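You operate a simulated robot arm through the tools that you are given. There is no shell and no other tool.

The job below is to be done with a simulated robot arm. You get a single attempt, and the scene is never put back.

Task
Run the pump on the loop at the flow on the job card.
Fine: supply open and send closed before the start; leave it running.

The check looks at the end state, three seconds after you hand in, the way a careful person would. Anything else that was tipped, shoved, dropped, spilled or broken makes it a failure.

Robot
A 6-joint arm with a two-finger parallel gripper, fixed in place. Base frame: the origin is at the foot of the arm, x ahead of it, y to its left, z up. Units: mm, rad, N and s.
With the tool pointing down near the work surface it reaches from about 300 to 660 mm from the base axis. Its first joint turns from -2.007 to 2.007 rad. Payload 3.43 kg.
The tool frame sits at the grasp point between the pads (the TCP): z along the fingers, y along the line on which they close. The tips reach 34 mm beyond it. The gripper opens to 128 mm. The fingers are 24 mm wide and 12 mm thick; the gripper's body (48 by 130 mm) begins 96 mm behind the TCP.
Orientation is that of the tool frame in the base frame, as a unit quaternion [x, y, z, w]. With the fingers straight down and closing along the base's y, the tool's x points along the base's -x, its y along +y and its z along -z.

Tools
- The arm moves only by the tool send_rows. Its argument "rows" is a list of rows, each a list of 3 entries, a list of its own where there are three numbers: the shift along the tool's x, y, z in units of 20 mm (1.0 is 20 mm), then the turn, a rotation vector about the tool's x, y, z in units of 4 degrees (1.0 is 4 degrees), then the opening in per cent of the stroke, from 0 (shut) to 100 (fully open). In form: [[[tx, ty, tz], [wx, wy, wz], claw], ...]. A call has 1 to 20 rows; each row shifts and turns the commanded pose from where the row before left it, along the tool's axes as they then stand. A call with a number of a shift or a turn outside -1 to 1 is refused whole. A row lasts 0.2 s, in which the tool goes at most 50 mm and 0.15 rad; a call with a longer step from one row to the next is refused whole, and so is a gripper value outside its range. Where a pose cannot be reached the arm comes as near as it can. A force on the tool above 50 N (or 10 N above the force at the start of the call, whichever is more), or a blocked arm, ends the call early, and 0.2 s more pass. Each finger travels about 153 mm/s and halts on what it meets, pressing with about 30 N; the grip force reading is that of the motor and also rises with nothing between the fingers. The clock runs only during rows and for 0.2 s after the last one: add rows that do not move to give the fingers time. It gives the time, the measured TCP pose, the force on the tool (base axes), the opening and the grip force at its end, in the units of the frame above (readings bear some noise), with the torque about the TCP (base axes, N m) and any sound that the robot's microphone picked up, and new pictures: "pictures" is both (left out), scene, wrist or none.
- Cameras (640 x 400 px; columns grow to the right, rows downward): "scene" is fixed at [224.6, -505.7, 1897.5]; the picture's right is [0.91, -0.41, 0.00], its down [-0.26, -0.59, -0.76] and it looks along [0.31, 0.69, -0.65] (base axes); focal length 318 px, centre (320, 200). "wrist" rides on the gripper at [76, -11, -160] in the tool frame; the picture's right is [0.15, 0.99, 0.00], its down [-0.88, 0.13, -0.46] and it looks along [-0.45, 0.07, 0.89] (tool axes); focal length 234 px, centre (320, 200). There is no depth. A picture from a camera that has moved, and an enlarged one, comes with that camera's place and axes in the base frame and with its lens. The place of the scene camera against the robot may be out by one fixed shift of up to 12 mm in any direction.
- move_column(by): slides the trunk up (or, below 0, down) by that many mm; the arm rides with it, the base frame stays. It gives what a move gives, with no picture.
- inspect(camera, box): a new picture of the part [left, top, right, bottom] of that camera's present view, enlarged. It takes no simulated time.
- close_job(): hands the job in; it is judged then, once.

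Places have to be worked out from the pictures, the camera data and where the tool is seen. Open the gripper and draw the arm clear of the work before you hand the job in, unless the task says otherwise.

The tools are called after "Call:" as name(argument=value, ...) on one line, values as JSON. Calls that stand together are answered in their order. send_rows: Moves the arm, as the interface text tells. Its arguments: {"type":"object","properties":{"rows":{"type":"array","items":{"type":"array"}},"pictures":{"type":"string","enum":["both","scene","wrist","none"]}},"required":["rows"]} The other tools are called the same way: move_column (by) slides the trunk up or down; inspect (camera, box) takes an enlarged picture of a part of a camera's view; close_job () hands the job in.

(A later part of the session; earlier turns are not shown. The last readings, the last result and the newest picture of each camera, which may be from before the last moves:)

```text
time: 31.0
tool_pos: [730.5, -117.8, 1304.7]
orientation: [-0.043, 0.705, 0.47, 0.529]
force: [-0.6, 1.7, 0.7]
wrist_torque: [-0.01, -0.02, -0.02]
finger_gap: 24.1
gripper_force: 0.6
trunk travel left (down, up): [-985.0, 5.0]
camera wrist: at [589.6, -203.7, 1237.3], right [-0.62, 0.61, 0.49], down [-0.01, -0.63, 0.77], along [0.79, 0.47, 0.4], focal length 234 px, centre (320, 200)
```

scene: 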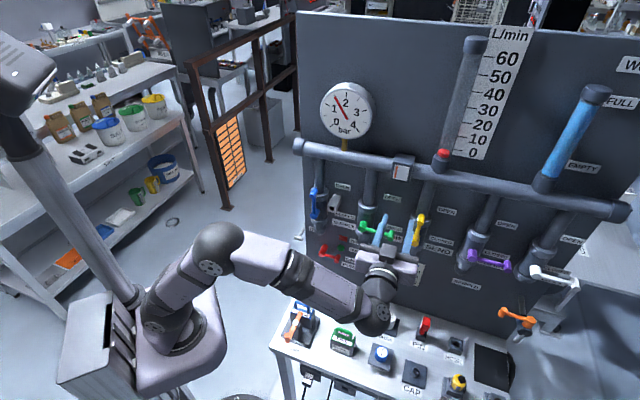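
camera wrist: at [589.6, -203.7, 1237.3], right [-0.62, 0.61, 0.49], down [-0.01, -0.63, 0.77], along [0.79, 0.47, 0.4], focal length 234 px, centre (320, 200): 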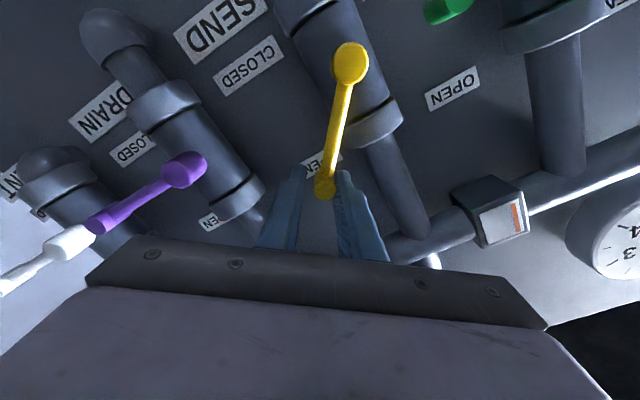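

Tracking well (lever about 48° from horizontal, low force). I'll continue the remaining arc to closed.

Call:
send_rows(rows=[[[0.03, -0.305, 0], [0, 0, 1], 18], [[0.03, -0.305, 0], [0, 0, 1], 18], [[0.03, -0.305, 0], [0, 0, 1], 18], [[0.011, -0.305, 0], [0, 0, 1], 18], [[0.011, -0.305, 0], [0, 0, 1], 18], [[0.011, -0.305, 0], [0, 0, 1], 18], [[0.011, -0.305, 0], [0, 0, 1], 18], [[0.011, -0.305, 0], [0, 0, 1], 18], [[0.011, -0.305, 0], [0, 0, 1], 18], [[0.011, -0.305, 0], [0, 0, 1], 18], [[0.011, -0.305, 0], [0, 0, 1], 18], [[0.011, -0.305, 0], [0, 0, 1], 18]], pictures="both")

```text
time: 33.6
tool_pos: [748.5, -137.5, 1242.5]
orientation: [0.248, 0.662, 0.644, 0.293]
force: [1.0, -0.2, 1.3]
wrist_torque: [0.04, -0.01, 0.02]
finger_gap: 23.6
gripper_force: 0.1
out of reach, approached as far as the arm can: row 11
trunk travel left (down, up): [-985.0, 5.0]
camera wrist: at [582.1, -198.0, 1224.0], right [-0.15, 0.15, 0.98], down [0.29, -0.94, 0.19], along [0.94, 0.32, 0.1], focal length 234 px, centre (320, 200)
```

scene: 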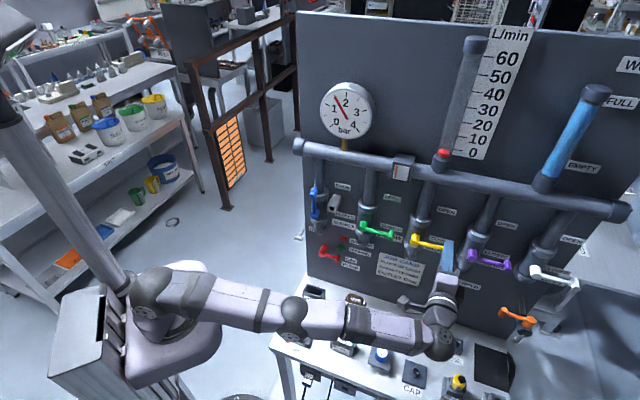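
wrist: 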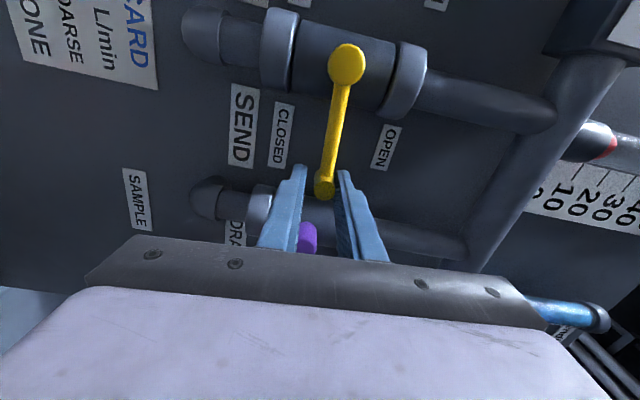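

The arm is at its reach limit with the lever a few degrees short of closed. I'll yaw the tool about 16° about the vertical to bring the wrist nearer, while the fingers stay around the knob.

Call:
send_rows(rows=[[[0, 0, 0], [0, -1, 0], 20], [[0, 0, 0], [0, -1, 0], 20], [[0, 0, 0], [0, -1, 0], 20], [[0, 0, 0], [0, -1, 0], 20], [[0, 0, 0], [0, 0, 0], 20]], pictures="wrist")

```text
time: 34.3
tool_pos: [765.5, -144.7, 1236.6]
orientation: [0.287, 0.642, 0.629, 0.332]
force: [-35.4, 11.7, 3.5]
wrist_torque: [0.16, 0.41, 0.82]
finger_gap: 22.0
gripper_force: 0.2
out of reach, approached as far as the arm can: row 1, 2, 3
trunk travel left (down, up): [-985.0, 5.0]
stopped in row 3: the force on the tool passed its limit at 65 N (the readings are from after the stop); the commanded pose is now the measured one
camera wrist: at [593.5, -185.0, 1218.2], right [-0.14, 0.16, 0.98], down [0.18, -0.97, 0.18], along [0.97, 0.2, 0.11], focal length 234 px, centre (320, 200)
```

wrist: 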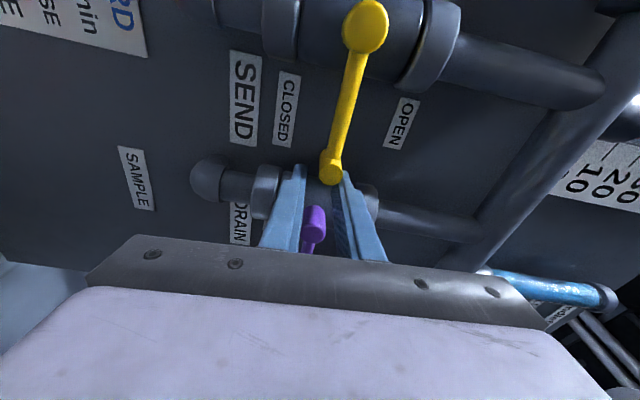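

The solver slid the tool to the right and the fingertips pressed on something, probably the drain fitting. I'll look closely before backing off.

Call:
inspect(camera="wrist", box=[240, 0, 400, 260])

Call:
inspect(camera="scene", box=[390, 200, 530, 300])

```text
1.54 times, centred on (320, 130) of wrist
camera zoom: at [593.5, -185.0, 1218.2], right [-0.14, 0.16, 0.98], down [0.18, -0.97, 0.18], along [0.97, 0.2, 0.11], focal length 360 px, centre (320, 308)
```

zoom: 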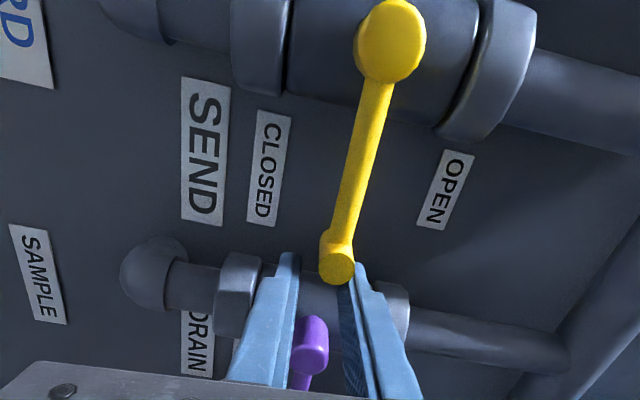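

```text
4.00 times, centred on (460, 250) of scene
camera zoom: at [224.6, -505.7, 1897.5], right [0.91, -0.41, 0.0], down [-0.26, -0.59, -0.76], along [0.31, 0.69, -0.65], focal length 1272 px, centre (-240, 0)
```

zoom: 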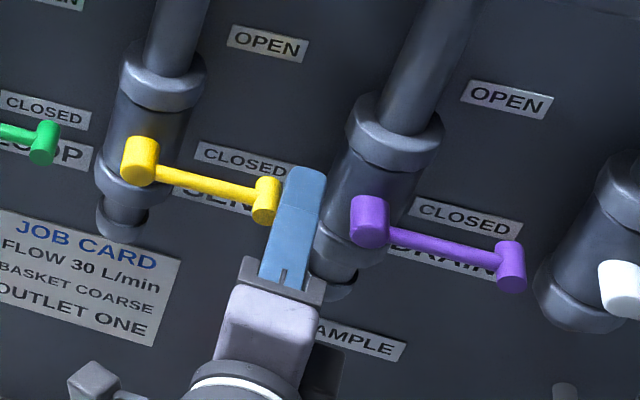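

The yellow lever now measures horizontal (closed), but the fingertips sit too far right against the drain body. I'll slide left about 17 mm and back slightly, then recheck.

Call:
send_rows(rows=[[[0.3, 0, -0.2], [0, 0, 0], 20], [[0.3, 0, -0.15], [0, 0, 0], 20], [[0.25, 0, -0.1], [0, 0, 0], 20], [[0, 0, 0], [0, 0, 0], 20]], pictures="wrist")

```text
time: 35.3
tool_pos: [765.9, -144.6, 1238.6]
orientation: [0.288, 0.641, 0.628, 0.335]
force: [-39.0, 7.6, 2.5]
wrist_torque: [0.13, 0.49, 0.69]
finger_gap: 22.7
gripper_force: 0.1
out of reach, approached as far as the arm can: row 1, 2, 3
trunk travel left (down, up): [-985.0, 5.0]
camera wrist: at [593.3, -183.8, 1218.6], right [-0.14, 0.16, 0.98], down [0.17, -0.97, 0.18], along [0.98, 0.19, 0.11], focal length 234 px, centre (320, 200)
```

wrist: 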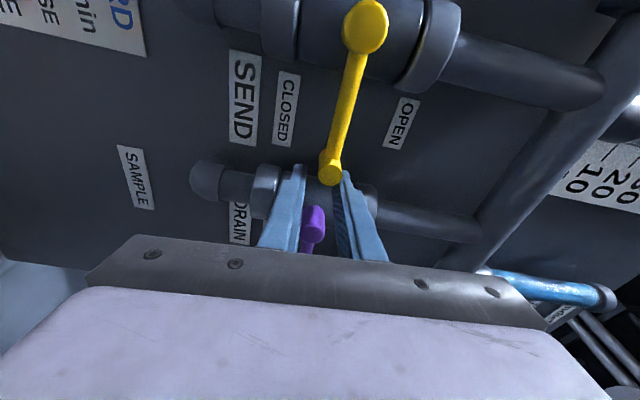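

The arm stayed stretched and didn't move. I'll make a clearly inward retreat along the tool axis to get out of the singular posture.

Call:
send_rows(rows=[[[0.2, 0, -1], [0, 0, 0], 25], [[0.2, 0, -1], [0, 0, 0], 25], [[0.2, 0, -1], [0, 0, 0], 25]], pictures="both")

```text
time: 36.1
tool_pos: [746.3, -190.4, 1226.9]
orientation: [0.293, 0.642, 0.624, 0.336]
force: [-0.7, 0.1, -0.2]
wrist_torque: [0.0, 0.0, -0.05]
finger_gap: 32.1
gripper_force: 0.1
out of reach, approached as far as the arm can: row 1, 2, 3
trunk travel left (down, up): [-985.0, 5.0]
camera wrist: at [573.0, -227.0, 1209.2], right [-0.13, 0.17, 0.98], down [0.16, -0.97, 0.19], along [0.98, 0.18, 0.1], focal length 234 px, centre (320, 200)
```

scene: 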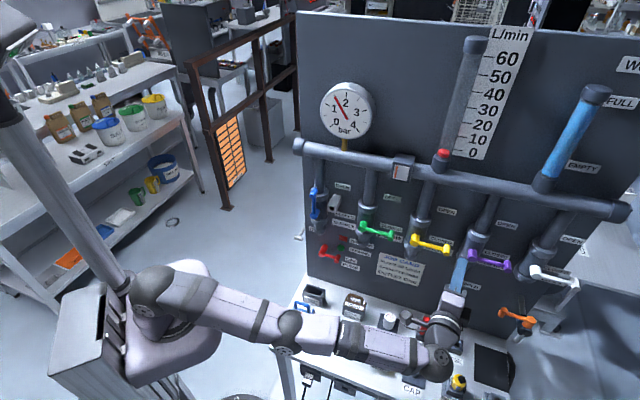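
wrist: 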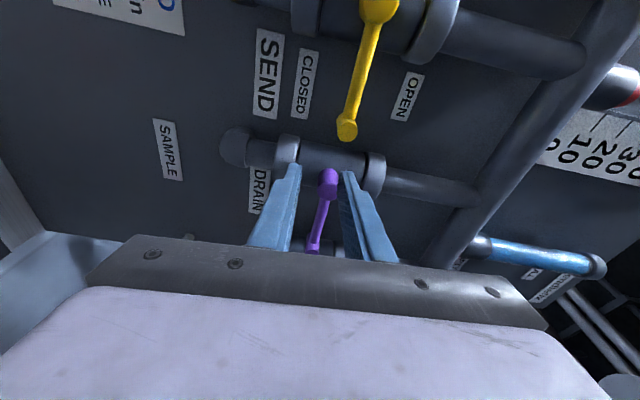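

Now clear of contact (tips at depth about 427), but the arm is still stretched. I'll pull radially inward toward the base.

Call:
send_rows(rows=[[[0.6, 0, -0.8], [0, 0, 0], 25], [[0.6, 0, -0.8], [0, 0, 0], 25], [[0.6, 0, -0.8], [0, 0, 0], 25], [[0.6, 0, -0.8], [0, 0, 0], 25]], pictures="both")

```text
time: 37.1
tool_pos: [714.0, -231.2, 1214.6]
orientation: [0.294, 0.641, 0.625, 0.336]
force: [0.9, -0.7, -0.1]
wrist_torque: [0.01, -0.01, -0.03]
finger_gap: 31.9
gripper_force: 0.1
out of reach, approached as far as the arm can: row 1, 2, 3, 4
trunk travel left (down, up): [-985.0, 5.0]
camera wrist: at [540.9, -268.7, 1196.0], right [-0.13, 0.16, 0.98], down [0.16, -0.97, 0.18], along [0.98, 0.18, 0.1], focal length 234 px, centre (320, 200)
```

scene: 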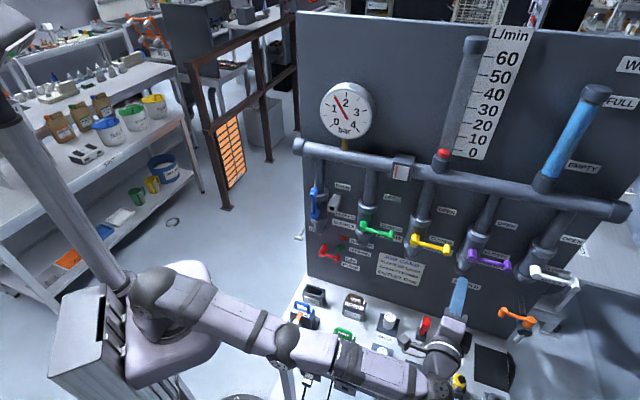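
wrist: 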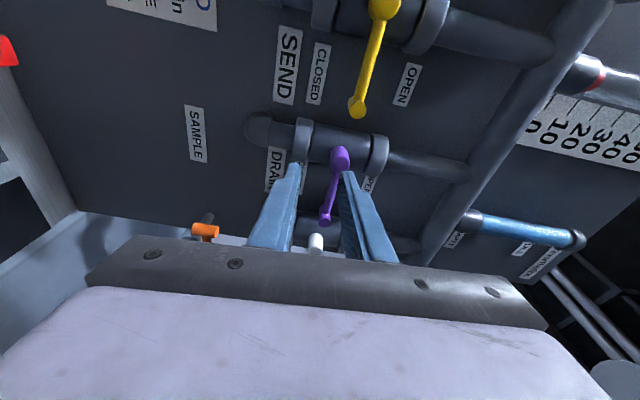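

The arm isn't tracking the inward commands. I'll look at its posture closely before choosing how to recover.

Call:
inspect(camera="scene", box=[110, 240, 290, 400])

Call:
inspect(camera="scene", box=[260, 250, 500, 400])

```text
2.50 times, centred on (200, 320) of scene
camera zoom: at [224.6, -505.7, 1897.5], right [0.91, -0.41, 0.0], down [-0.26, -0.59, -0.76], along [0.31, 0.69, -0.65], focal length 795 px, centre (620, -100)
```

zoom: 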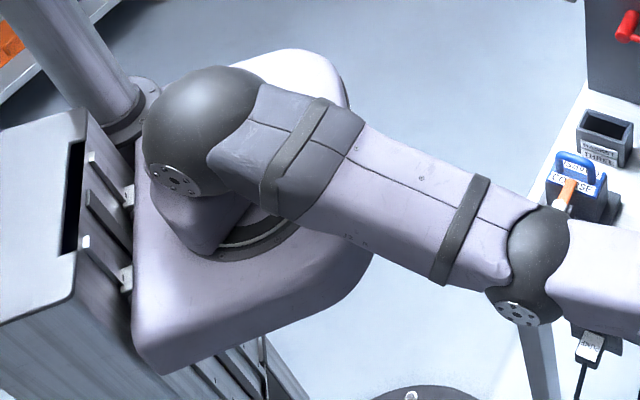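

```text
2.67 times, centred on (380, 325) of scene
camera zoom: at [224.6, -505.7, 1897.5], right [0.91, -0.41, 0.0], down [-0.26, -0.59, -0.76], along [0.31, 0.69, -0.65], focal length 848 px, centre (160, -133)
```

zoom: 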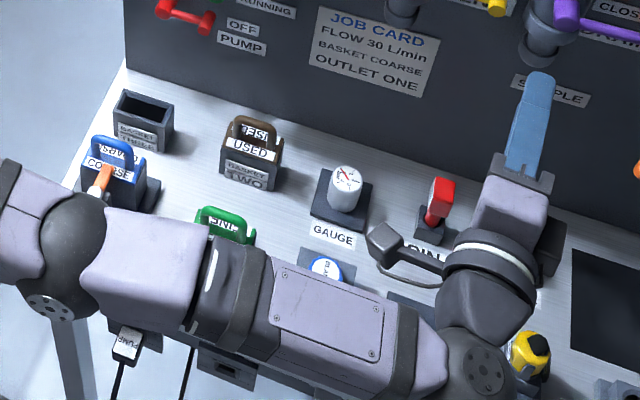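

The elbow is straight, so the solver only tracks tangential motion. I'll command purely radial inward wrist motion (leftwards, parallel to the panel at depth about 340, which is clear of everything) to break the elbow out.

Call:
send_rows(rows=[[[0.958, 0, -0.28], [0, 0, 0], 25], [[0.958, 0, -0.28], [0, 0, 0], 25], [[0.958, 0, -0.28], [0, 0, 0], 25], [[0.958, 0, -0.28], [0, 0, 0], 25], [[0.958, 0, -0.28], [0, 0, 0], 25], [[0.958, 0, -0.28], [0, 0, 0], 25]], pictures="none")

```text
time: 38.5
tool_pos: [704.7, -233.6, 1185.2]
orientation: [0.294, 0.641, 0.625, 0.335]
force: [0.3, 0.4, -0.1]
wrist_torque: [-0.03, 0.02, 0.02]
finger_gap: 31.9
gripper_force: 0.1
out of reach, approached as far as the arm can: row 1, 2, 3, 4, 5, 6
trunk travel left (down, up): [-985.0, 5.0]
```

Inward commands only slide the arm along the reach limit. The elbow bends upward, so a downward motion should put bend back into it. I'll move down about 100 mm with a slight inward component. Depth 340 in front of the panel is clear, and the table items top out near z≈850.

Call:
send_rows(rows=[[[0.3, -0.9, -0.1], [0, 0, 0], 25], [[0.3, -0.9, -0.1], [0, 0, 0], 25], [[0.3, -0.9, -0.1], [0, 0, 0], 25], [[0.3, -0.9, -0.1], [0, 0, 0], 25], [[0.3, -0.9, -0.1], [0, 0, 0], 25]], pictures="scene")

```text
time: 39.7
tool_pos: [682.7, -220.4, 1093.7]
orientation: [0.295, 0.641, 0.625, 0.335]
force: [-0.2, 0.4, 0.5]
wrist_torque: [0.02, 0.03, -0.01]
finger_gap: 32.1
gripper_force: 0.1
trunk travel left (down, up): [-985.0, 5.0]
```

scene: 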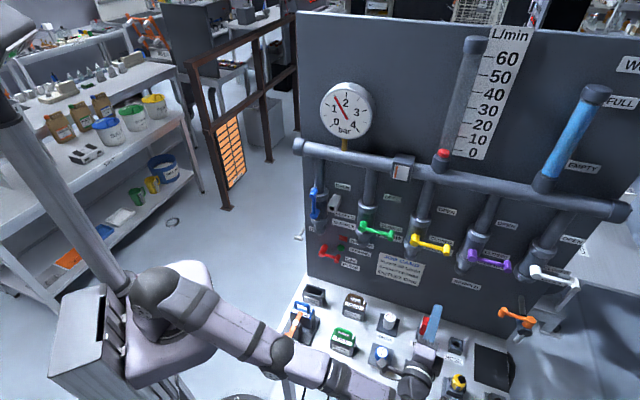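

The arm is back in reach, so I'll pull it inward (left) to regain a healthy elbow bend.

Call:
send_rows(rows=[[[0.9, 0, -0.3], [0, 0, 0], 25], [[0.9, 0, -0.3], [0, 0, 0], 25], [[0.9, 0, -0.3], [0, 0, 0], 25], [[0.9, 0, -0.3], [0, 0, 0], 25], [[0.9, 0, -0.3], [0, 0, 0], 25], [[0.9, 0, -0.3], [0, 0, 0], 25], [[0.9, 0, -0.3], [0, 0, 0], 25], [[0.9, 0, -0.3], [0, 0, 0], 25]], pictures="both")

```text
time: 41.5
tool_pos: [648.3, -216.7, 1030.7]
orientation: [0.294, 0.641, 0.625, 0.335]
force: [-0.6, 0.5, 0.2]
wrist_torque: [-0.01, -0.03, 0.0]
finger_gap: 32.0
gripper_force: 0.1
out of reach, approached as far as the arm can: row 1, 2, 3, 4, 5, 6, 7, 8
trunk travel left (down, up): [-985.0, 5.0]
camera wrist: at [474.4, -253.1, 1012.6], right [-0.13, 0.16, 0.98], down [0.16, -0.97, 0.18], along [0.98, 0.18, 0.1], focal length 234 px, centre (320, 200)
```

scene: 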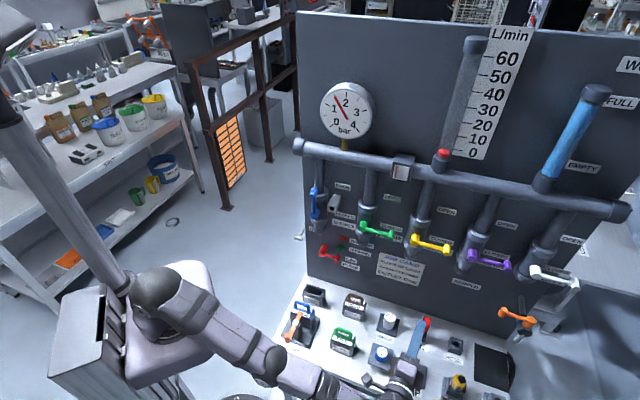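
wrist: 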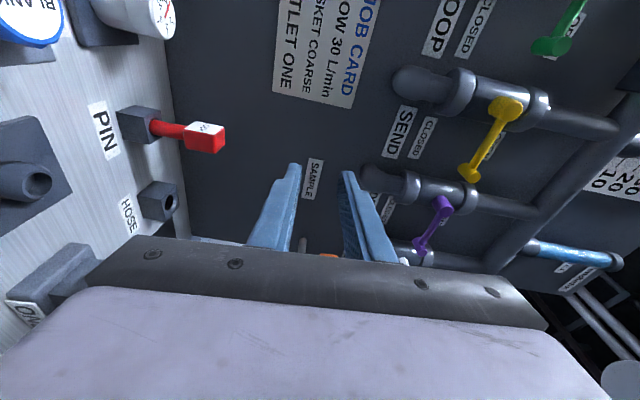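

The numbers fit the elbow having slipped past straight onto its small reverse limit, at wrist radius about 653 mm from the shoulder. To flip it back I'll go up along that sphere, stretch fully outward, then sweep down so the forearm folds the right way. All of this is well in front of the panel and above the table.

Call:
send_rows(rows=[[[-0.316, 0.898, 0.222], [0, 0, 0], 25], [[-0.316, 0.898, 0.222], [0, 0, 0], 25], [[-0.316, 0.898, 0.222], [0, 0, 0], 25], [[-0.316, 0.898, 0.222], [0, 0, 0], 25], [[-0.316, 0.898, 0.222], [0, 0, 0], 25], [[-0.316, 0.898, 0.222], [0, 0, 0], 25], [[-0.316, 0.898, 0.222], [0, 0, 0], 25], [[-0.316, 0.898, 0.222], [0, 0, 0], 25], [[-0.316, 0.898, 0.222], [0, 0, 0], 25], [[-0.316, 0.898, 0.222], [0, 0, 0], 25]], pictures="scene")

```text
time: 43.7
tool_pos: [715.0, -233.6, 1213.2]
orientation: [0.294, 0.641, 0.624, 0.337]
force: [-0.9, 0.4, 0.6]
wrist_torque: [-0.01, 0.0, 0.03]
finger_gap: 32.2
gripper_force: 0.1
out of reach, approached as far as the arm can: row 1, 3, 10
trunk travel left (down, up): [-985.0, 5.0]
```

scene: 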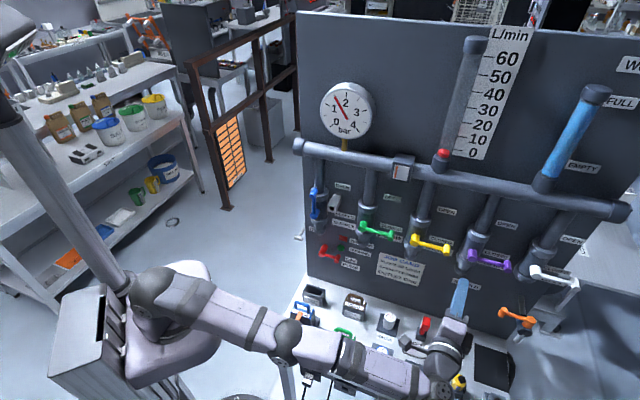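

I'm at the planned point. Next I'll stretch outward about 20 mm, then sweep down along the arc.

Call:
send_rows(rows=[[[-0.5, -0.12, 0.15], [0, 0, 0], 25], [[-0.5, -0.12, 0.15], [0, 0, 0], 25], [[0.2, -0.95, -0.04], [0, 0, 0], 25], [[0.26, -0.92, -0.064], [0, 0, 0], 25], [[0.26, -0.92, -0.064], [0, 0, 0], 25], [[0.336, -0.89, -0.087], [0, 0, 0], 25], [[0.336, -0.89, -0.087], [0, 0, 0], 25], [[0.336, -0.89, -0.087], [0, 0, 0], 25], [[0.41, -0.86, -0.11], [0, 0, 0], 25], [[0.41, -0.86, -0.11], [0, 0, 0], 25], [[0.41, -0.86, -0.11], [0, 0, 0], 25], [[0.6, -0.82, -0.16], [0, 0, 0], 25]], pictures="scene")

```text
time: 46.3
tool_pos: [665.1, -196.2, 1030.2]
orientation: [0.294, 0.64, 0.625, 0.336]
force: [0.1, -0.4, -0.2]
wrist_torque: [-0.03, 0.0, 0.01]
finger_gap: 32.0
gripper_force: 0.0
out of reach, approached as far as the arm can: row 1, 2
trunk travel left (down, up): [-985.0, 5.0]
```

scene: 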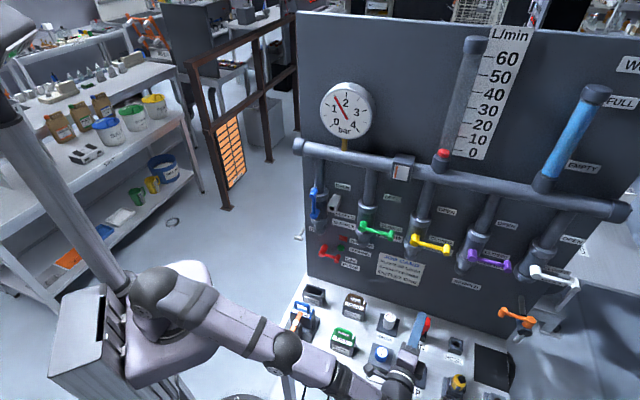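

The elbow now looks straight rather than reversed. I'll test an inward pull.

Call:
send_rows(rows=[[[0.4, -0.5, -0.12], [0, 0, 0], 25], [[0.8, -0.3, -0.25], [0, 0, 0], 25], [[0.8, -0.2, -0.25], [0, 0, 0], 25], [[0.8, 0, -0.25], [0, 0, 0], 25]], pictures="scene")

```text
time: 47.3
tool_pos: [617.8, -162.5, 1007.1]
orientation: [0.295, 0.641, 0.624, 0.336]
force: [-0.4, -0.6, 0.3]
wrist_torque: [-0.04, -0.02, 0.02]
finger_gap: 32.0
gripper_force: 0.1
trunk travel left (down, up): [-985.0, 5.0]
```

scene: 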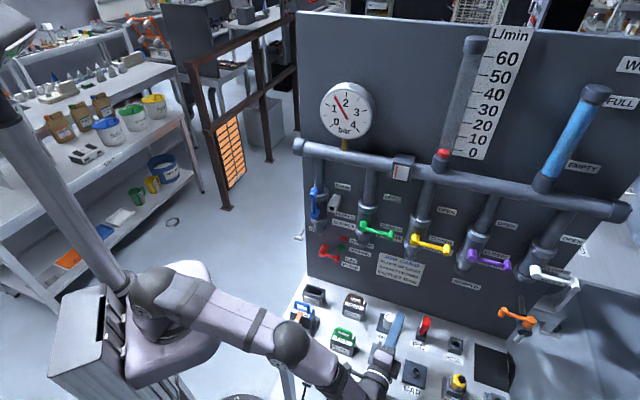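

Recovered: the elbow bends the right way again. I'll move up to lever height, staying well inside reach, and look at the send lever from there.

Call:
send_rows(rows=[[[0.6, 0.6, -0.1], [0, 0, 0], 35], [[0.6, 0.9, -0.1], [0, 0, 0], 40], [[0.6, 0.95, 0], [0, 0, 0], 40], [[0.6, 0.95, 0], [0, 0, 0], 40], [[0.3, 0.95, 0], [0, 0, 0], 40], [[0.3, 0.95, 0], [0, 0, 0], 40], [[0.3, 0.95, 0], [0, 0, 0], 40], [[0.3, 0.95, 0], [0, 0, 0], 40], [[0.3, 0.95, 0], [0, 0, 0], 40], [[0.2, 0.95, 0], [0, 0, 0], 40], [[0, 0.95, 0], [0, 0, 0], 40]], pictures="both")

```text
time: 49.7
tool_pos: [557.5, -91.1, 1202.9]
orientation: [0.294, 0.641, 0.625, 0.334]
force: [-0.3, -0.9, 0.3]
wrist_torque: [0.02, 0.0, -0.04]
finger_gap: 51.4
gripper_force: 0.0
trunk travel left (down, up): [-985.0, 5.0]
camera wrist: at [383.5, -127.6, 1184.9], right [-0.13, 0.16, 0.98], down [0.16, -0.97, 0.18], along [0.98, 0.18, 0.1], focal length 234 px, centre (320, 200)
```

scene: 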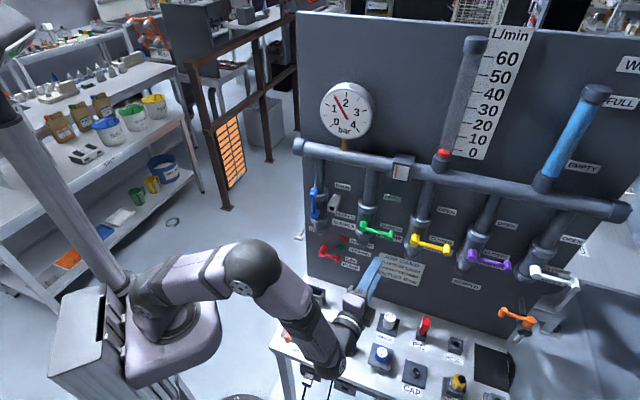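
wrist: 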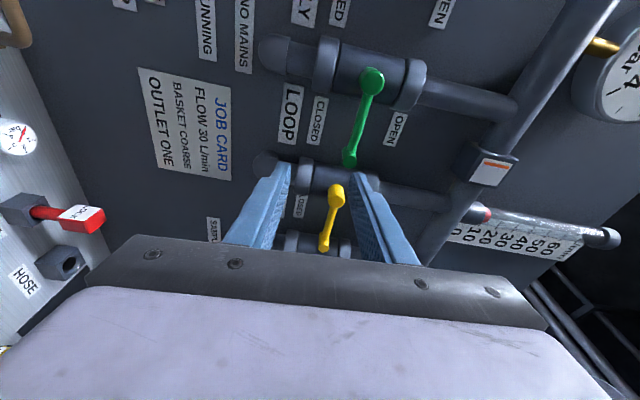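

I'm zooming in to compare the send lever's angle with the other closed levers.

Call:
inspect(camera="scene", box=[350, 200, 530, 300])

Call:
inspect(camera="wrist", box=[270, 50, 430, 260])

Call:
inspect(camera="scene", box=[290, 160, 410, 250])

```text
3.56 times, centred on (440, 250) of scene
camera zoom: at [224.6, -505.7, 1897.5], right [0.91, -0.41, 0.0], down [-0.26, -0.59, -0.76], along [0.31, 0.69, -0.65], focal length 1131 px, centre (-107, 22)
```

zoom: 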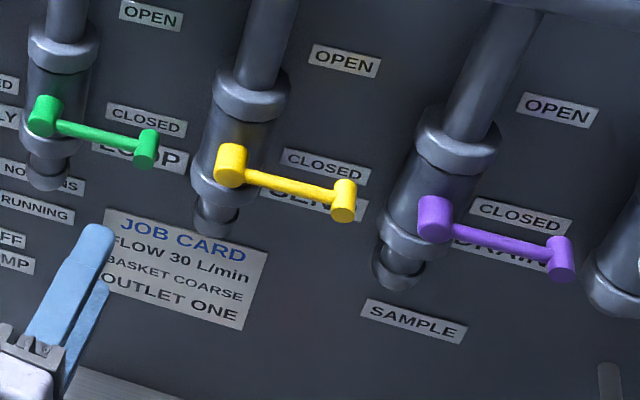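

```text
1.90 times, centred on (350, 155) of wrist
camera zoom: at [383.5, -127.6, 1184.9], right [-0.13, 0.16, 0.98], down [0.16, -0.97, 0.18], along [0.98, 0.18, 0.1], focal length 446 px, centre (263, 286)
```

zoom: 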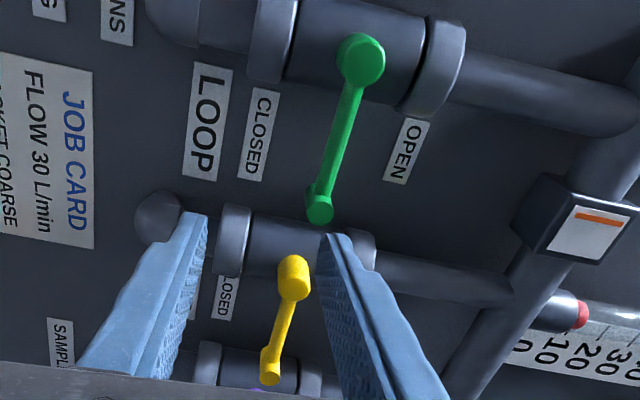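

```text
4.44 times, centred on (350, 205) of scene
camera zoom: at [224.6, -505.7, 1897.5], right [0.91, -0.41, 0.0], down [-0.26, -0.59, -0.76], along [0.31, 0.69, -0.65], focal length 1414 px, centre (187, 178)
```

zoom: 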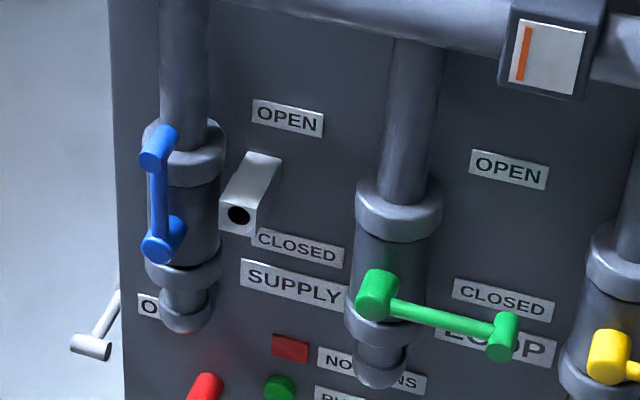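

The send lever could be a degree or two short of closed, so I'll zoom in tighter on each lever to measure slopes.

Call:
inspect(camera="scene", box=[355, 215, 403, 245])

Call:
inspect(camera="scene", box=[406, 230, 454, 260])

Call:
inspect(camera="scene", box=[464, 245, 512, 275])

```text
13.33 times, centred on (379, 230) of scene
camera zoom: at [224.6, -505.7, 1897.5], right [0.91, -0.41, 0.0], down [-0.26, -0.59, -0.76], along [0.31, 0.69, -0.65], focal length 4242 px, centre (-467, -200)
```

zoom: 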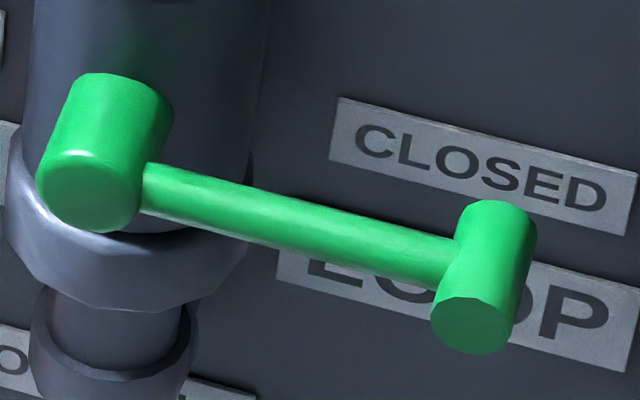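

```text
13.33 times, centred on (430, 245) of scene
camera zoom: at [224.6, -505.7, 1897.5], right [0.91, -0.41, 0.0], down [-0.26, -0.59, -0.76], along [0.31, 0.69, -0.65], focal length 4242 px, centre (-1147, -400)
```

zoom: 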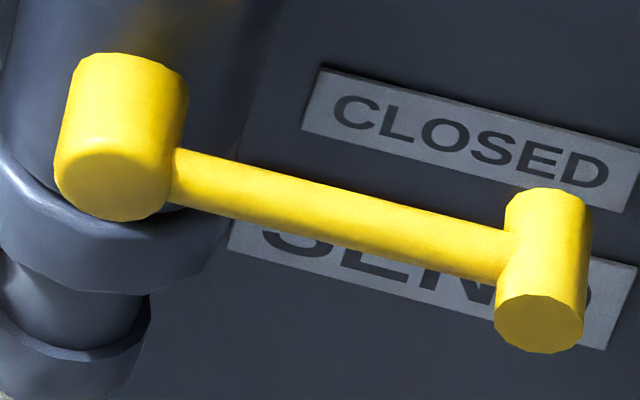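

```text
13.33 times, centred on (488, 260) of scene
camera zoom: at [224.6, -505.7, 1897.5], right [0.91, -0.41, 0.0], down [-0.26, -0.59, -0.76], along [0.31, 0.69, -0.65], focal length 4242 px, centre (-1920, -600)
```

zoom: 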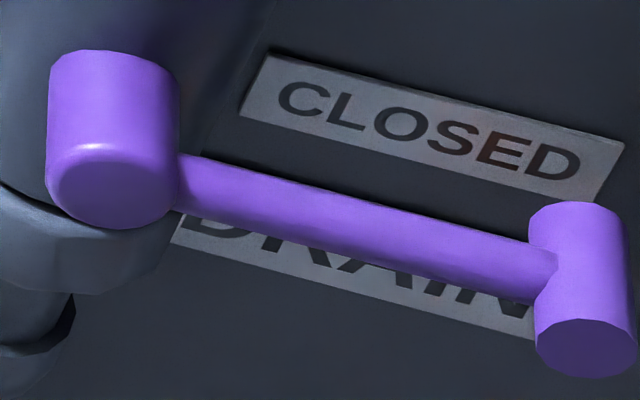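

The send lever looks about 1–2° short of its stop. I'll re-approach with the tool yawed more (heading about 25°), so the wrist stays well inside reach. First I'll go to a standoff in front of its knob.

Call:
send_rows(rows=[[[0, 0, 0], [0, -1, 0], 40], [[0, 0, 0], [0, -1, 0], 40], [[0, 0, 0], [0, -1, 0], 40], [[-0.972, 0.2, 0.697], [0, 0, 0], 40], [[-0.972, 0.2, 0.697], [0, 0, 0], 40], [[-0.972, 0.2, 0.697], [0, 0, 0], 40], [[-0.972, 0.2, 0.697], [0, 0, 0], 40], [[-0.972, 0.2, 0.697], [0, 0, 0], 40], [[-0.972, 0.2, 0.697], [0, 0, 0], 40], [[-0.972, 0.2, 0.697], [0, 0, 0], 40]], pictures="both")

```text
time: 51.9
tool_pos: [702.7, -171.7, 1239.2]
orientation: [0.36, 0.602, 0.59, 0.4]
force: [0.9, 0.2, 0.0]
wrist_torque: [0.0, -0.02, 0.0]
finger_gap: 51.1
gripper_force: 0.1
trunk travel left (down, up): [-985.0, 5.0]
camera wrist: at [525.7, -171.3, 1220.5], right [-0.1, 0.18, 0.98], down [-0.05, -0.98, 0.17], along [0.99, -0.03, 0.11], focal length 234 px, centre (320, 200)
```

scene: 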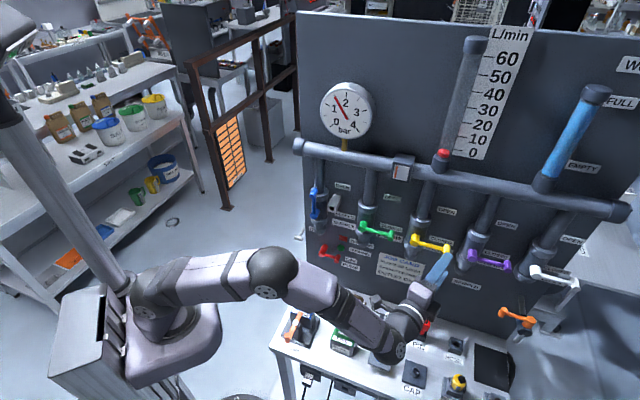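
wrist: 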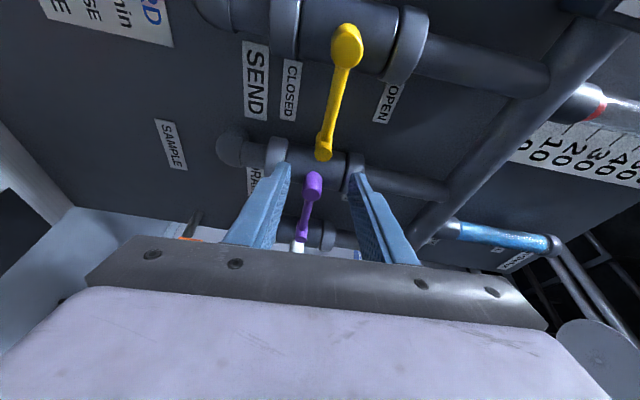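

I'm at standoff with a healthy elbow. I'll advance to straddle the knob, then narrow the gap.

Call:
send_rows(rows=[[[0.237, 0, 0.845], [0, 0, 0], 40], [[0.237, 0, 0.845], [0, 0, 0], 40], [[0.237, 0, 0.845], [0, 0, 0], 40], [[0, 0, 0], [0, 0, 0], 28], [[0, 0, 0], [0, 0, 0], 20], [[0, 0, 0], [0, 0, 0], 20]], pictures="wrist")

```text
time: 53.3
tool_pos: [740.8, -136.1, 1241.1]
orientation: [0.358, 0.602, 0.591, 0.401]
force: [-0.2, -0.3, 0.1]
wrist_torque: [0.01, -0.01, -0.02]
finger_gap: 25.5
gripper_force: 0.1
trunk travel left (down, up): [-985.0, 5.0]
camera wrist: at [564.9, -137.0, 1221.0], right [-0.1, 0.18, 0.98], down [-0.05, -0.98, 0.17], along [0.99, -0.03, 0.11], focal length 234 px, centre (320, 200)
```

wrist: 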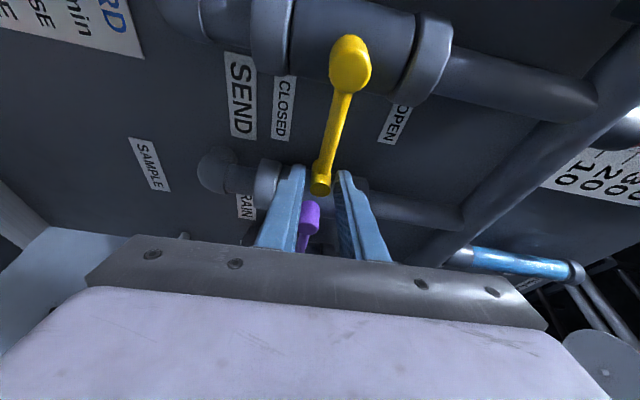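

The knob is between the fingers. I'll press down gently in small steps and watch the force for the closed stop.

Call:
send_rows(rows=[[[0, -0.15, 0], [0, 0, 0], 20], [[0, -0.15, 0], [0, 0, 0], 20], [[0, 0, 0], [0, 0, 0], 20]], pictures="none")

Call:
send_rows(rows=[[[0, -0.1, 0], [0, 0, 0], 20], [[0, -0.05, 0], [0, 0, 0], 20], [[0, 0, 0], [0, 0, 0], 20]], pictures="wrist")

```text
time: 54.1
tool_pos: [741.5, -138.1, 1236.0]
orientation: [0.358, 0.602, 0.591, 0.402]
force: [0.7, 0.8, 1.7]
wrist_torque: [0.03, -0.05, 0.02]
finger_gap: 26.7
gripper_force: 1.0
trunk travel left (down, up): [-985.0, 5.0]
```

```text
time: 54.9
tool_pos: [742.7, -137.1, 1233.6]
orientation: [0.359, 0.602, 0.59, 0.402]
force: [2.1, 0.3, 7.1]
wrist_torque: [0.13, -0.16, 0.05]
finger_gap: 30.0
gripper_force: 3.6
trunk travel left (down, up): [-985.0, 5.0]
camera wrist: at [565.5, -137.4, 1213.3], right [-0.11, 0.18, 0.98], down [-0.05, -0.98, 0.17], along [0.99, -0.03, 0.11], focal length 234 px, centre (320, 200)
```

wrist: 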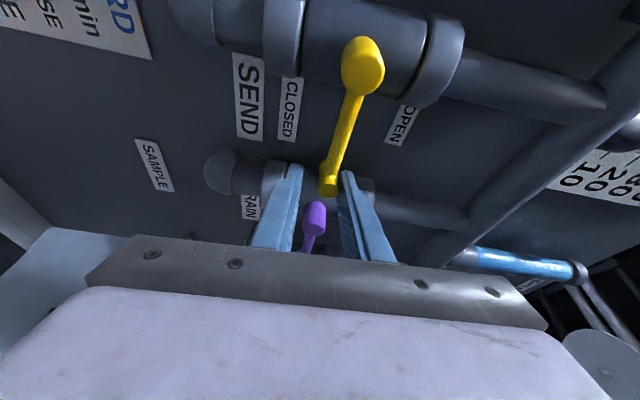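

Force rose to 7 N with the finger being pushed back, so the send lever is on its closed stop. I'll check its slope in the scene view.

Call:
inspect(camera="scene", box=[406, 230, 454, 260])

```text
13.33 times, centred on (430, 245) of scene
camera zoom: at [224.6, -505.7, 1897.5], right [0.91, -0.41, 0.0], down [-0.26, -0.59, -0.76], along [0.31, 0.69, -0.65], focal length 4242 px, centre (-1147, -400)
```

zoom: 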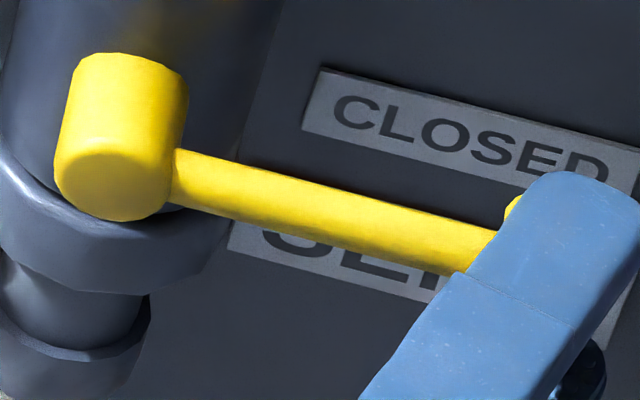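

Send is closed. I'll ease off, open, retreat normal to the panel, and turn back to a 45° heading.

Call:
send_rows(rows=[[[0, 0.25, 0], [0, 0, 0], 25], [[0, 0.1, 0], [0, 0, 0], 40], [[0, 0, 0], [0, 0, 0], 40], [[-0.3, 0, -0.9], [0, 0, 0], 40], [[-0.3, 0, -0.9], [0, 0, 0], 40], [[-0.3, 0, -0.9], [0, 0, 0], 40], [[0.3, 0, -0.9], [0, 0, 0], 40], [[0.9, 0, -0.3], [0, 1, 0], 40], [[0.9, 0, -0.3], [0, 1, 0], 40], [[0.9, 0, -0.2], [0, 1, 0], 40], [[0.9, 0, -0.1], [0, 1, 0], 40], [[0.9, 0, 0], [0, 1, 0], 40], [[0.9, 0, 0], [0, 0, 0], 40]], pictures="both")

```text
time: 57.7
tool_pos: [603.9, -99.2, 1230.4]
orientation: [0.25, 0.663, 0.643, 0.291]
force: [0.5, -0.2, -0.8]
wrist_torque: [0.0, -0.02, -0.02]
finger_gap: 51.4
gripper_force: 0.1
trunk travel left (down, up): [-985.0, 5.0]
camera wrist: at [437.4, -159.5, 1215.0], right [-0.15, 0.15, 0.98], down [0.3, -0.94, 0.19], along [0.94, 0.32, 0.09], focal length 234 px, centre (320, 200)
```

scene: 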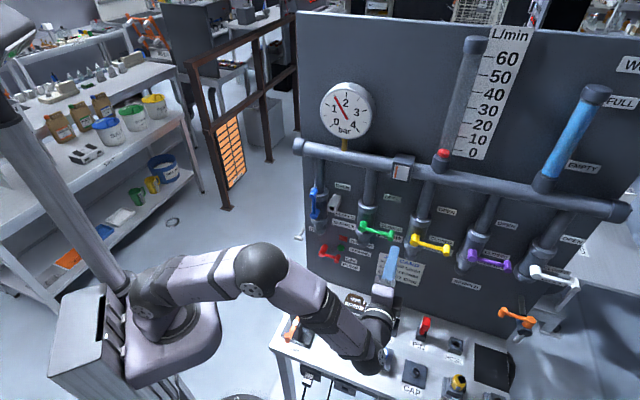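
wrist: 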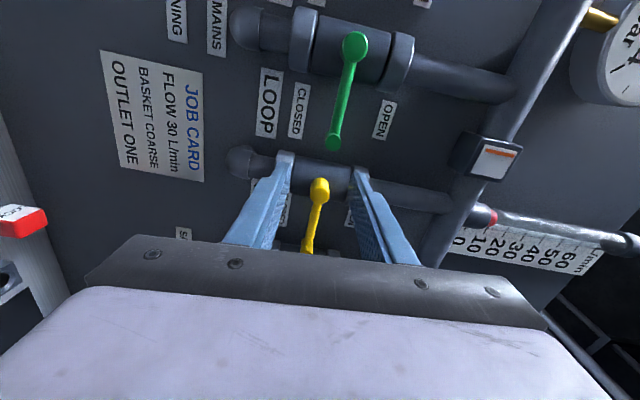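

Green knob is at about u≈473, z≈1238. I'll align and advance to straddle it.

Call:
send_rows(rows=[[[0.6, 0.27, 0], [0, 0, 0], 40], [[0.56, 0.26, 0], [0, 0, 0], 40], [[0, 0, 0.9], [0, 0, 0], 40], [[0, 0, 0.9], [0, 0, 0], 40], [[0, 0, 0.9], [0, 0, 0], 40], [[0, 0, 0.9], [0, 0, 0], 40], [[0, 0, 0.25], [0, 0, 0], 40], [[0, 0, 0], [0, 0, 0], 28], [[0, 0, 0], [0, 0, 0], 18], [[0, 0, 0], [0, 0, 0], 18]], pictures="wrist")

```text
time: 59.9
tool_pos: [642.6, -28.5, 1240.2]
orientation: [0.249, 0.663, 0.644, 0.29]
force: [-0.4, 0.2, 0.6]
wrist_torque: [-0.02, 0.03, 0.0]
finger_gap: 23.3
gripper_force: 0.1
trunk travel left (down, up): [-985.0, 5.0]
camera wrist: at [475.5, -88.7, 1223.7], right [-0.14, 0.15, 0.98], down [0.29, -0.94, 0.19], along [0.94, 0.32, 0.09], focal length 234 px, centre (320, 200)
```

wrist: 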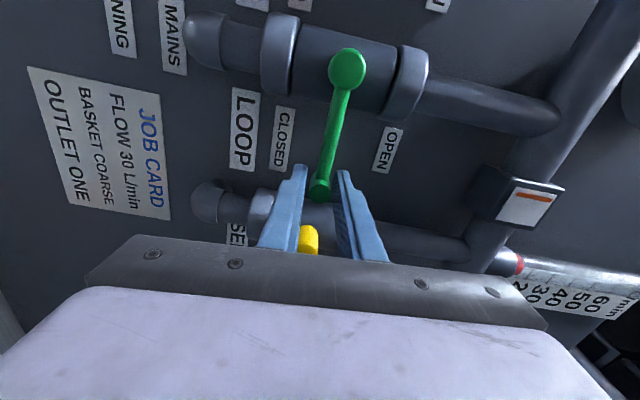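

Straddled. I'll open the loop lever about 45° to start with, then fine-tune against the flow tube once the pump runs.

Call:
send_rows(rows=[[[-0.009, 0.308, 0], [0, 0, -1], 18], [[-0.009, 0.308, 0], [0, 0, -1], 18], [[-0.009, 0.308, 0], [0, 0, -1], 18], [[-0.009, 0.308, 0], [0, 0, -1], 18], [[-0.009, 0.308, 0], [0, 0, -1], 18], [[-0.009, 0.308, 0], [0, 0, -1], 18], [[-0.009, 0.308, 0], [0, 0, -1], 18], [[-0.009, 0.308, 0], [0, 0, -1], 18], [[-0.009, 0.308, 0], [0, 0, -1], 18], [[-0.009, 0.308, 0], [0, 0, -1], 18], [[-0.009, 0.308, 0], [0, 0, -1], 18], [[-0.009, 0.308, 0], [0, 0, -1], 18]], pictures="both")

```text
time: 62.5
tool_pos: [622.8, -8.4, 1307.7]
orientation: [-0.041, 0.707, 0.47, 0.528]
force: [2.2, -0.5, -1.0]
wrist_torque: [0.0, -0.01, 0.0]
finger_gap: 24.1
gripper_force: 0.9
trunk travel left (down, up): [-985.0, 5.0]
camera wrist: at [481.7, -94.7, 1239.6], right [-0.61, 0.61, 0.5], down [-0.01, -0.63, 0.77], along [0.79, 0.47, 0.39], focal length 234 px, centre (320, 200)
```

scene: 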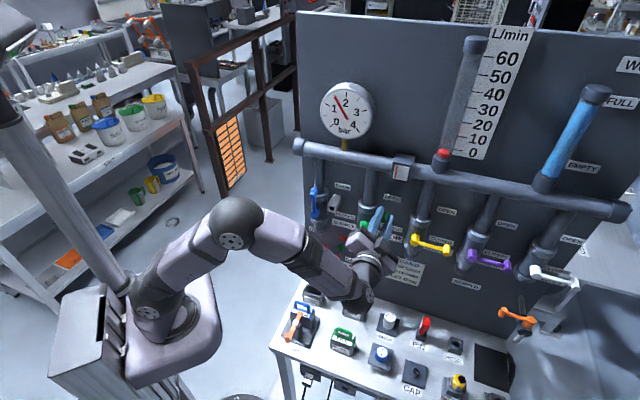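
wrist: 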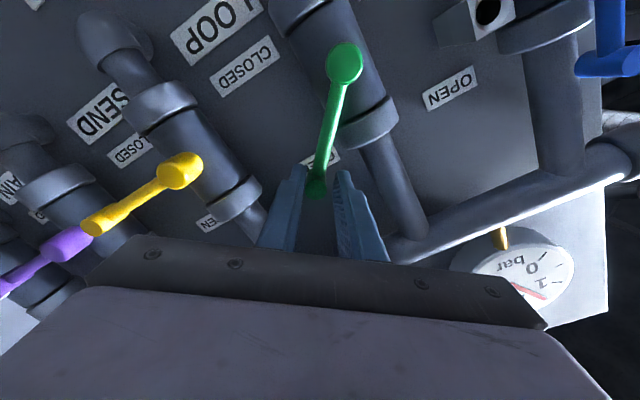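

The loop lever is now about 47° open. I'll release it, back off, roll the tool back, and check the pump lever. From the earlier wrist views I place its hub at about depth 492 / u 250 / z 1008 and its knob at u 311 / z 1012.

Call:
send_rows(rows=[[[0, -0.08, 0], [0, 0, 0], 30], [[0, 0, 0], [0, 0, 0], 40], [[0, 0, -1], [0, 0, 0], 40], [[0, 0, -1], [0, 0, 0], 40], [[0, 0, -1], [0, 0, 0], 40], [[0, 0, 0], [0, 0, 1], 40], [[0, 0, 0], [0, 0, 1], 40], [[0, 0, 0], [0, 0, 1], 40], [[0, 0, 0], [0, 0, 1], 40], [[0, 0, 0], [0, 0, 1], 40], [[0, 0, 0], [0, 0, 1], 40], [[0, 0, 0], [0, 0, 1], 40], [[0, 0, 0], [0, 0, 1], 40], [[0, 0, 0], [0, 0, 1], 40], [[0, 0, 0], [0, 0, 1], 40], [[0, 0, 0], [0, 0, 1], 40], [[0, 0, 0], [0, 0, 1], 40], [[0, 0, 0], [0, 0, 1], 40]], pictures="both")

```text
time: 66.3
tool_pos: [579.5, -51.8, 1305.7]
orientation: [0.275, 0.653, 0.653, 0.268]
force: [0.2, -0.6, 0.4]
wrist_torque: [-0.01, -0.04, -0.01]
finger_gap: 51.2
gripper_force: 0.0
trunk travel left (down, up): [-985.0, 5.0]
camera wrist: at [413.1, -111.0, 1294.5], right [-0.1, 0.1, 0.99], down [0.3, -0.95, 0.12], along [0.95, 0.31, 0.06], focal length 234 px, centre (320, 200)
```

scene: 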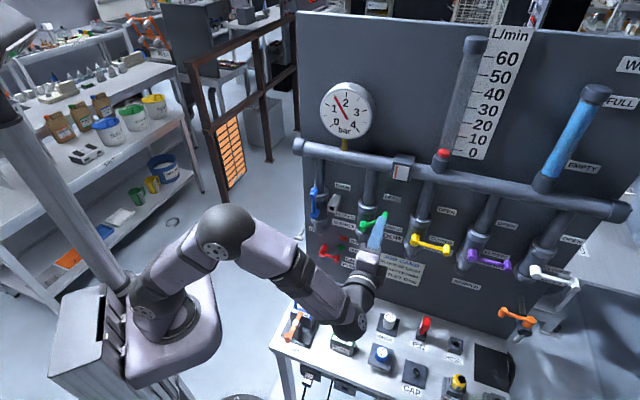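
wrist: 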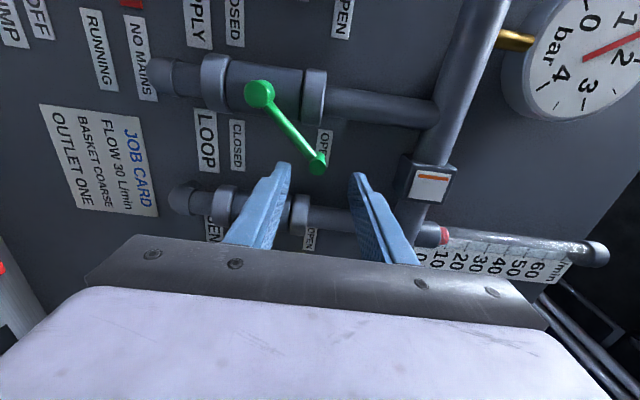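

Flow is still 0 and the loop lever is about half-way. I'll move down-left to the pump lever's standoff.

Call:
send_rows(rows=[[[0.451, -0.979, 0.05], [0, 0, 0], 40], [[0.451, -0.979, 0.05], [0, 0, 0], 40], [[0.451, -0.979, 0.05], [0, 0, 0], 40], [[0.451, -0.979, 0.05], [0, 0, 0], 40], [[0.451, -0.979, 0.05], [0, 0, 0], 40], [[0.451, -0.979, 0.05], [0, 0, 0], 40], [[0.451, -0.979, 0.05], [0, 0, 0], 40], [[0.451, -0.979, 0.05], [0, 0, 0], 40], [[0.451, -0.979, 0.05], [0, 0, 0], 40], [[0.451, -0.979, 0.05], [0, 0, 0], 40], [[0.451, -0.979, 0.05], [0, 0, 0], 40], [[0.451, -0.979, 0.05], [0, 0, 0], 40], [[0.451, -0.979, 0.05], [0, 0, 0], 40], [[0.451, -0.979, 0.05], [0, 0, 0], 40], [[0.451, -0.979, 0.05], [0, 0, 0], 40]], pictures="both")

```text
time: 69.5
tool_pos: [492.0, 55.8, 1011.8]
orientation: [0.273, 0.654, 0.653, 0.268]
force: [-0.2, -0.4, 0.4]
wrist_torque: [-0.02, 0.01, -0.02]
finger_gap: 51.2
gripper_force: 0.0
trunk travel left (down, up): [-985.0, 5.0]
camera wrist: at [325.5, -4.0, 1000.6], right [-0.1, 0.1, 0.99], down [0.3, -0.95, 0.13], along [0.95, 0.31, 0.06], focal length 234 px, centre (320, 200)
```

scene: 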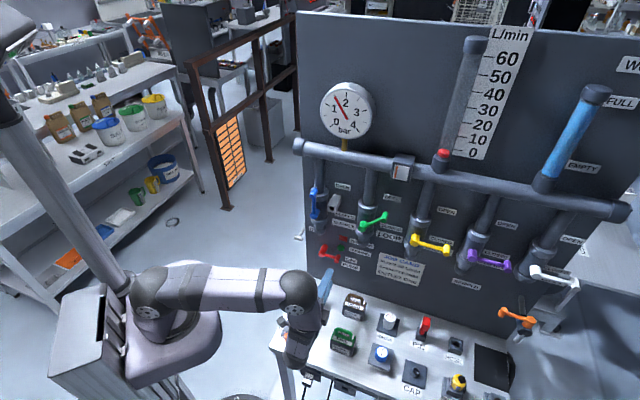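
wrist: 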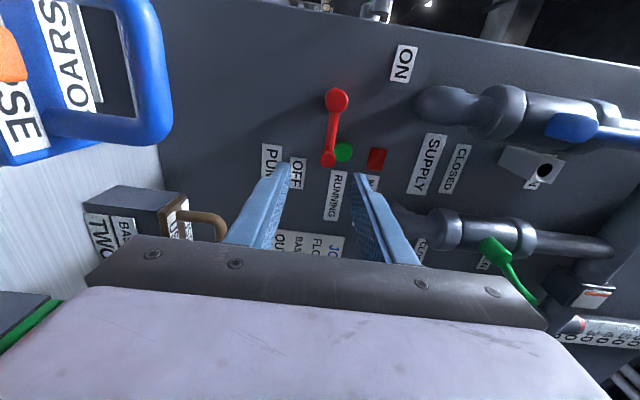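

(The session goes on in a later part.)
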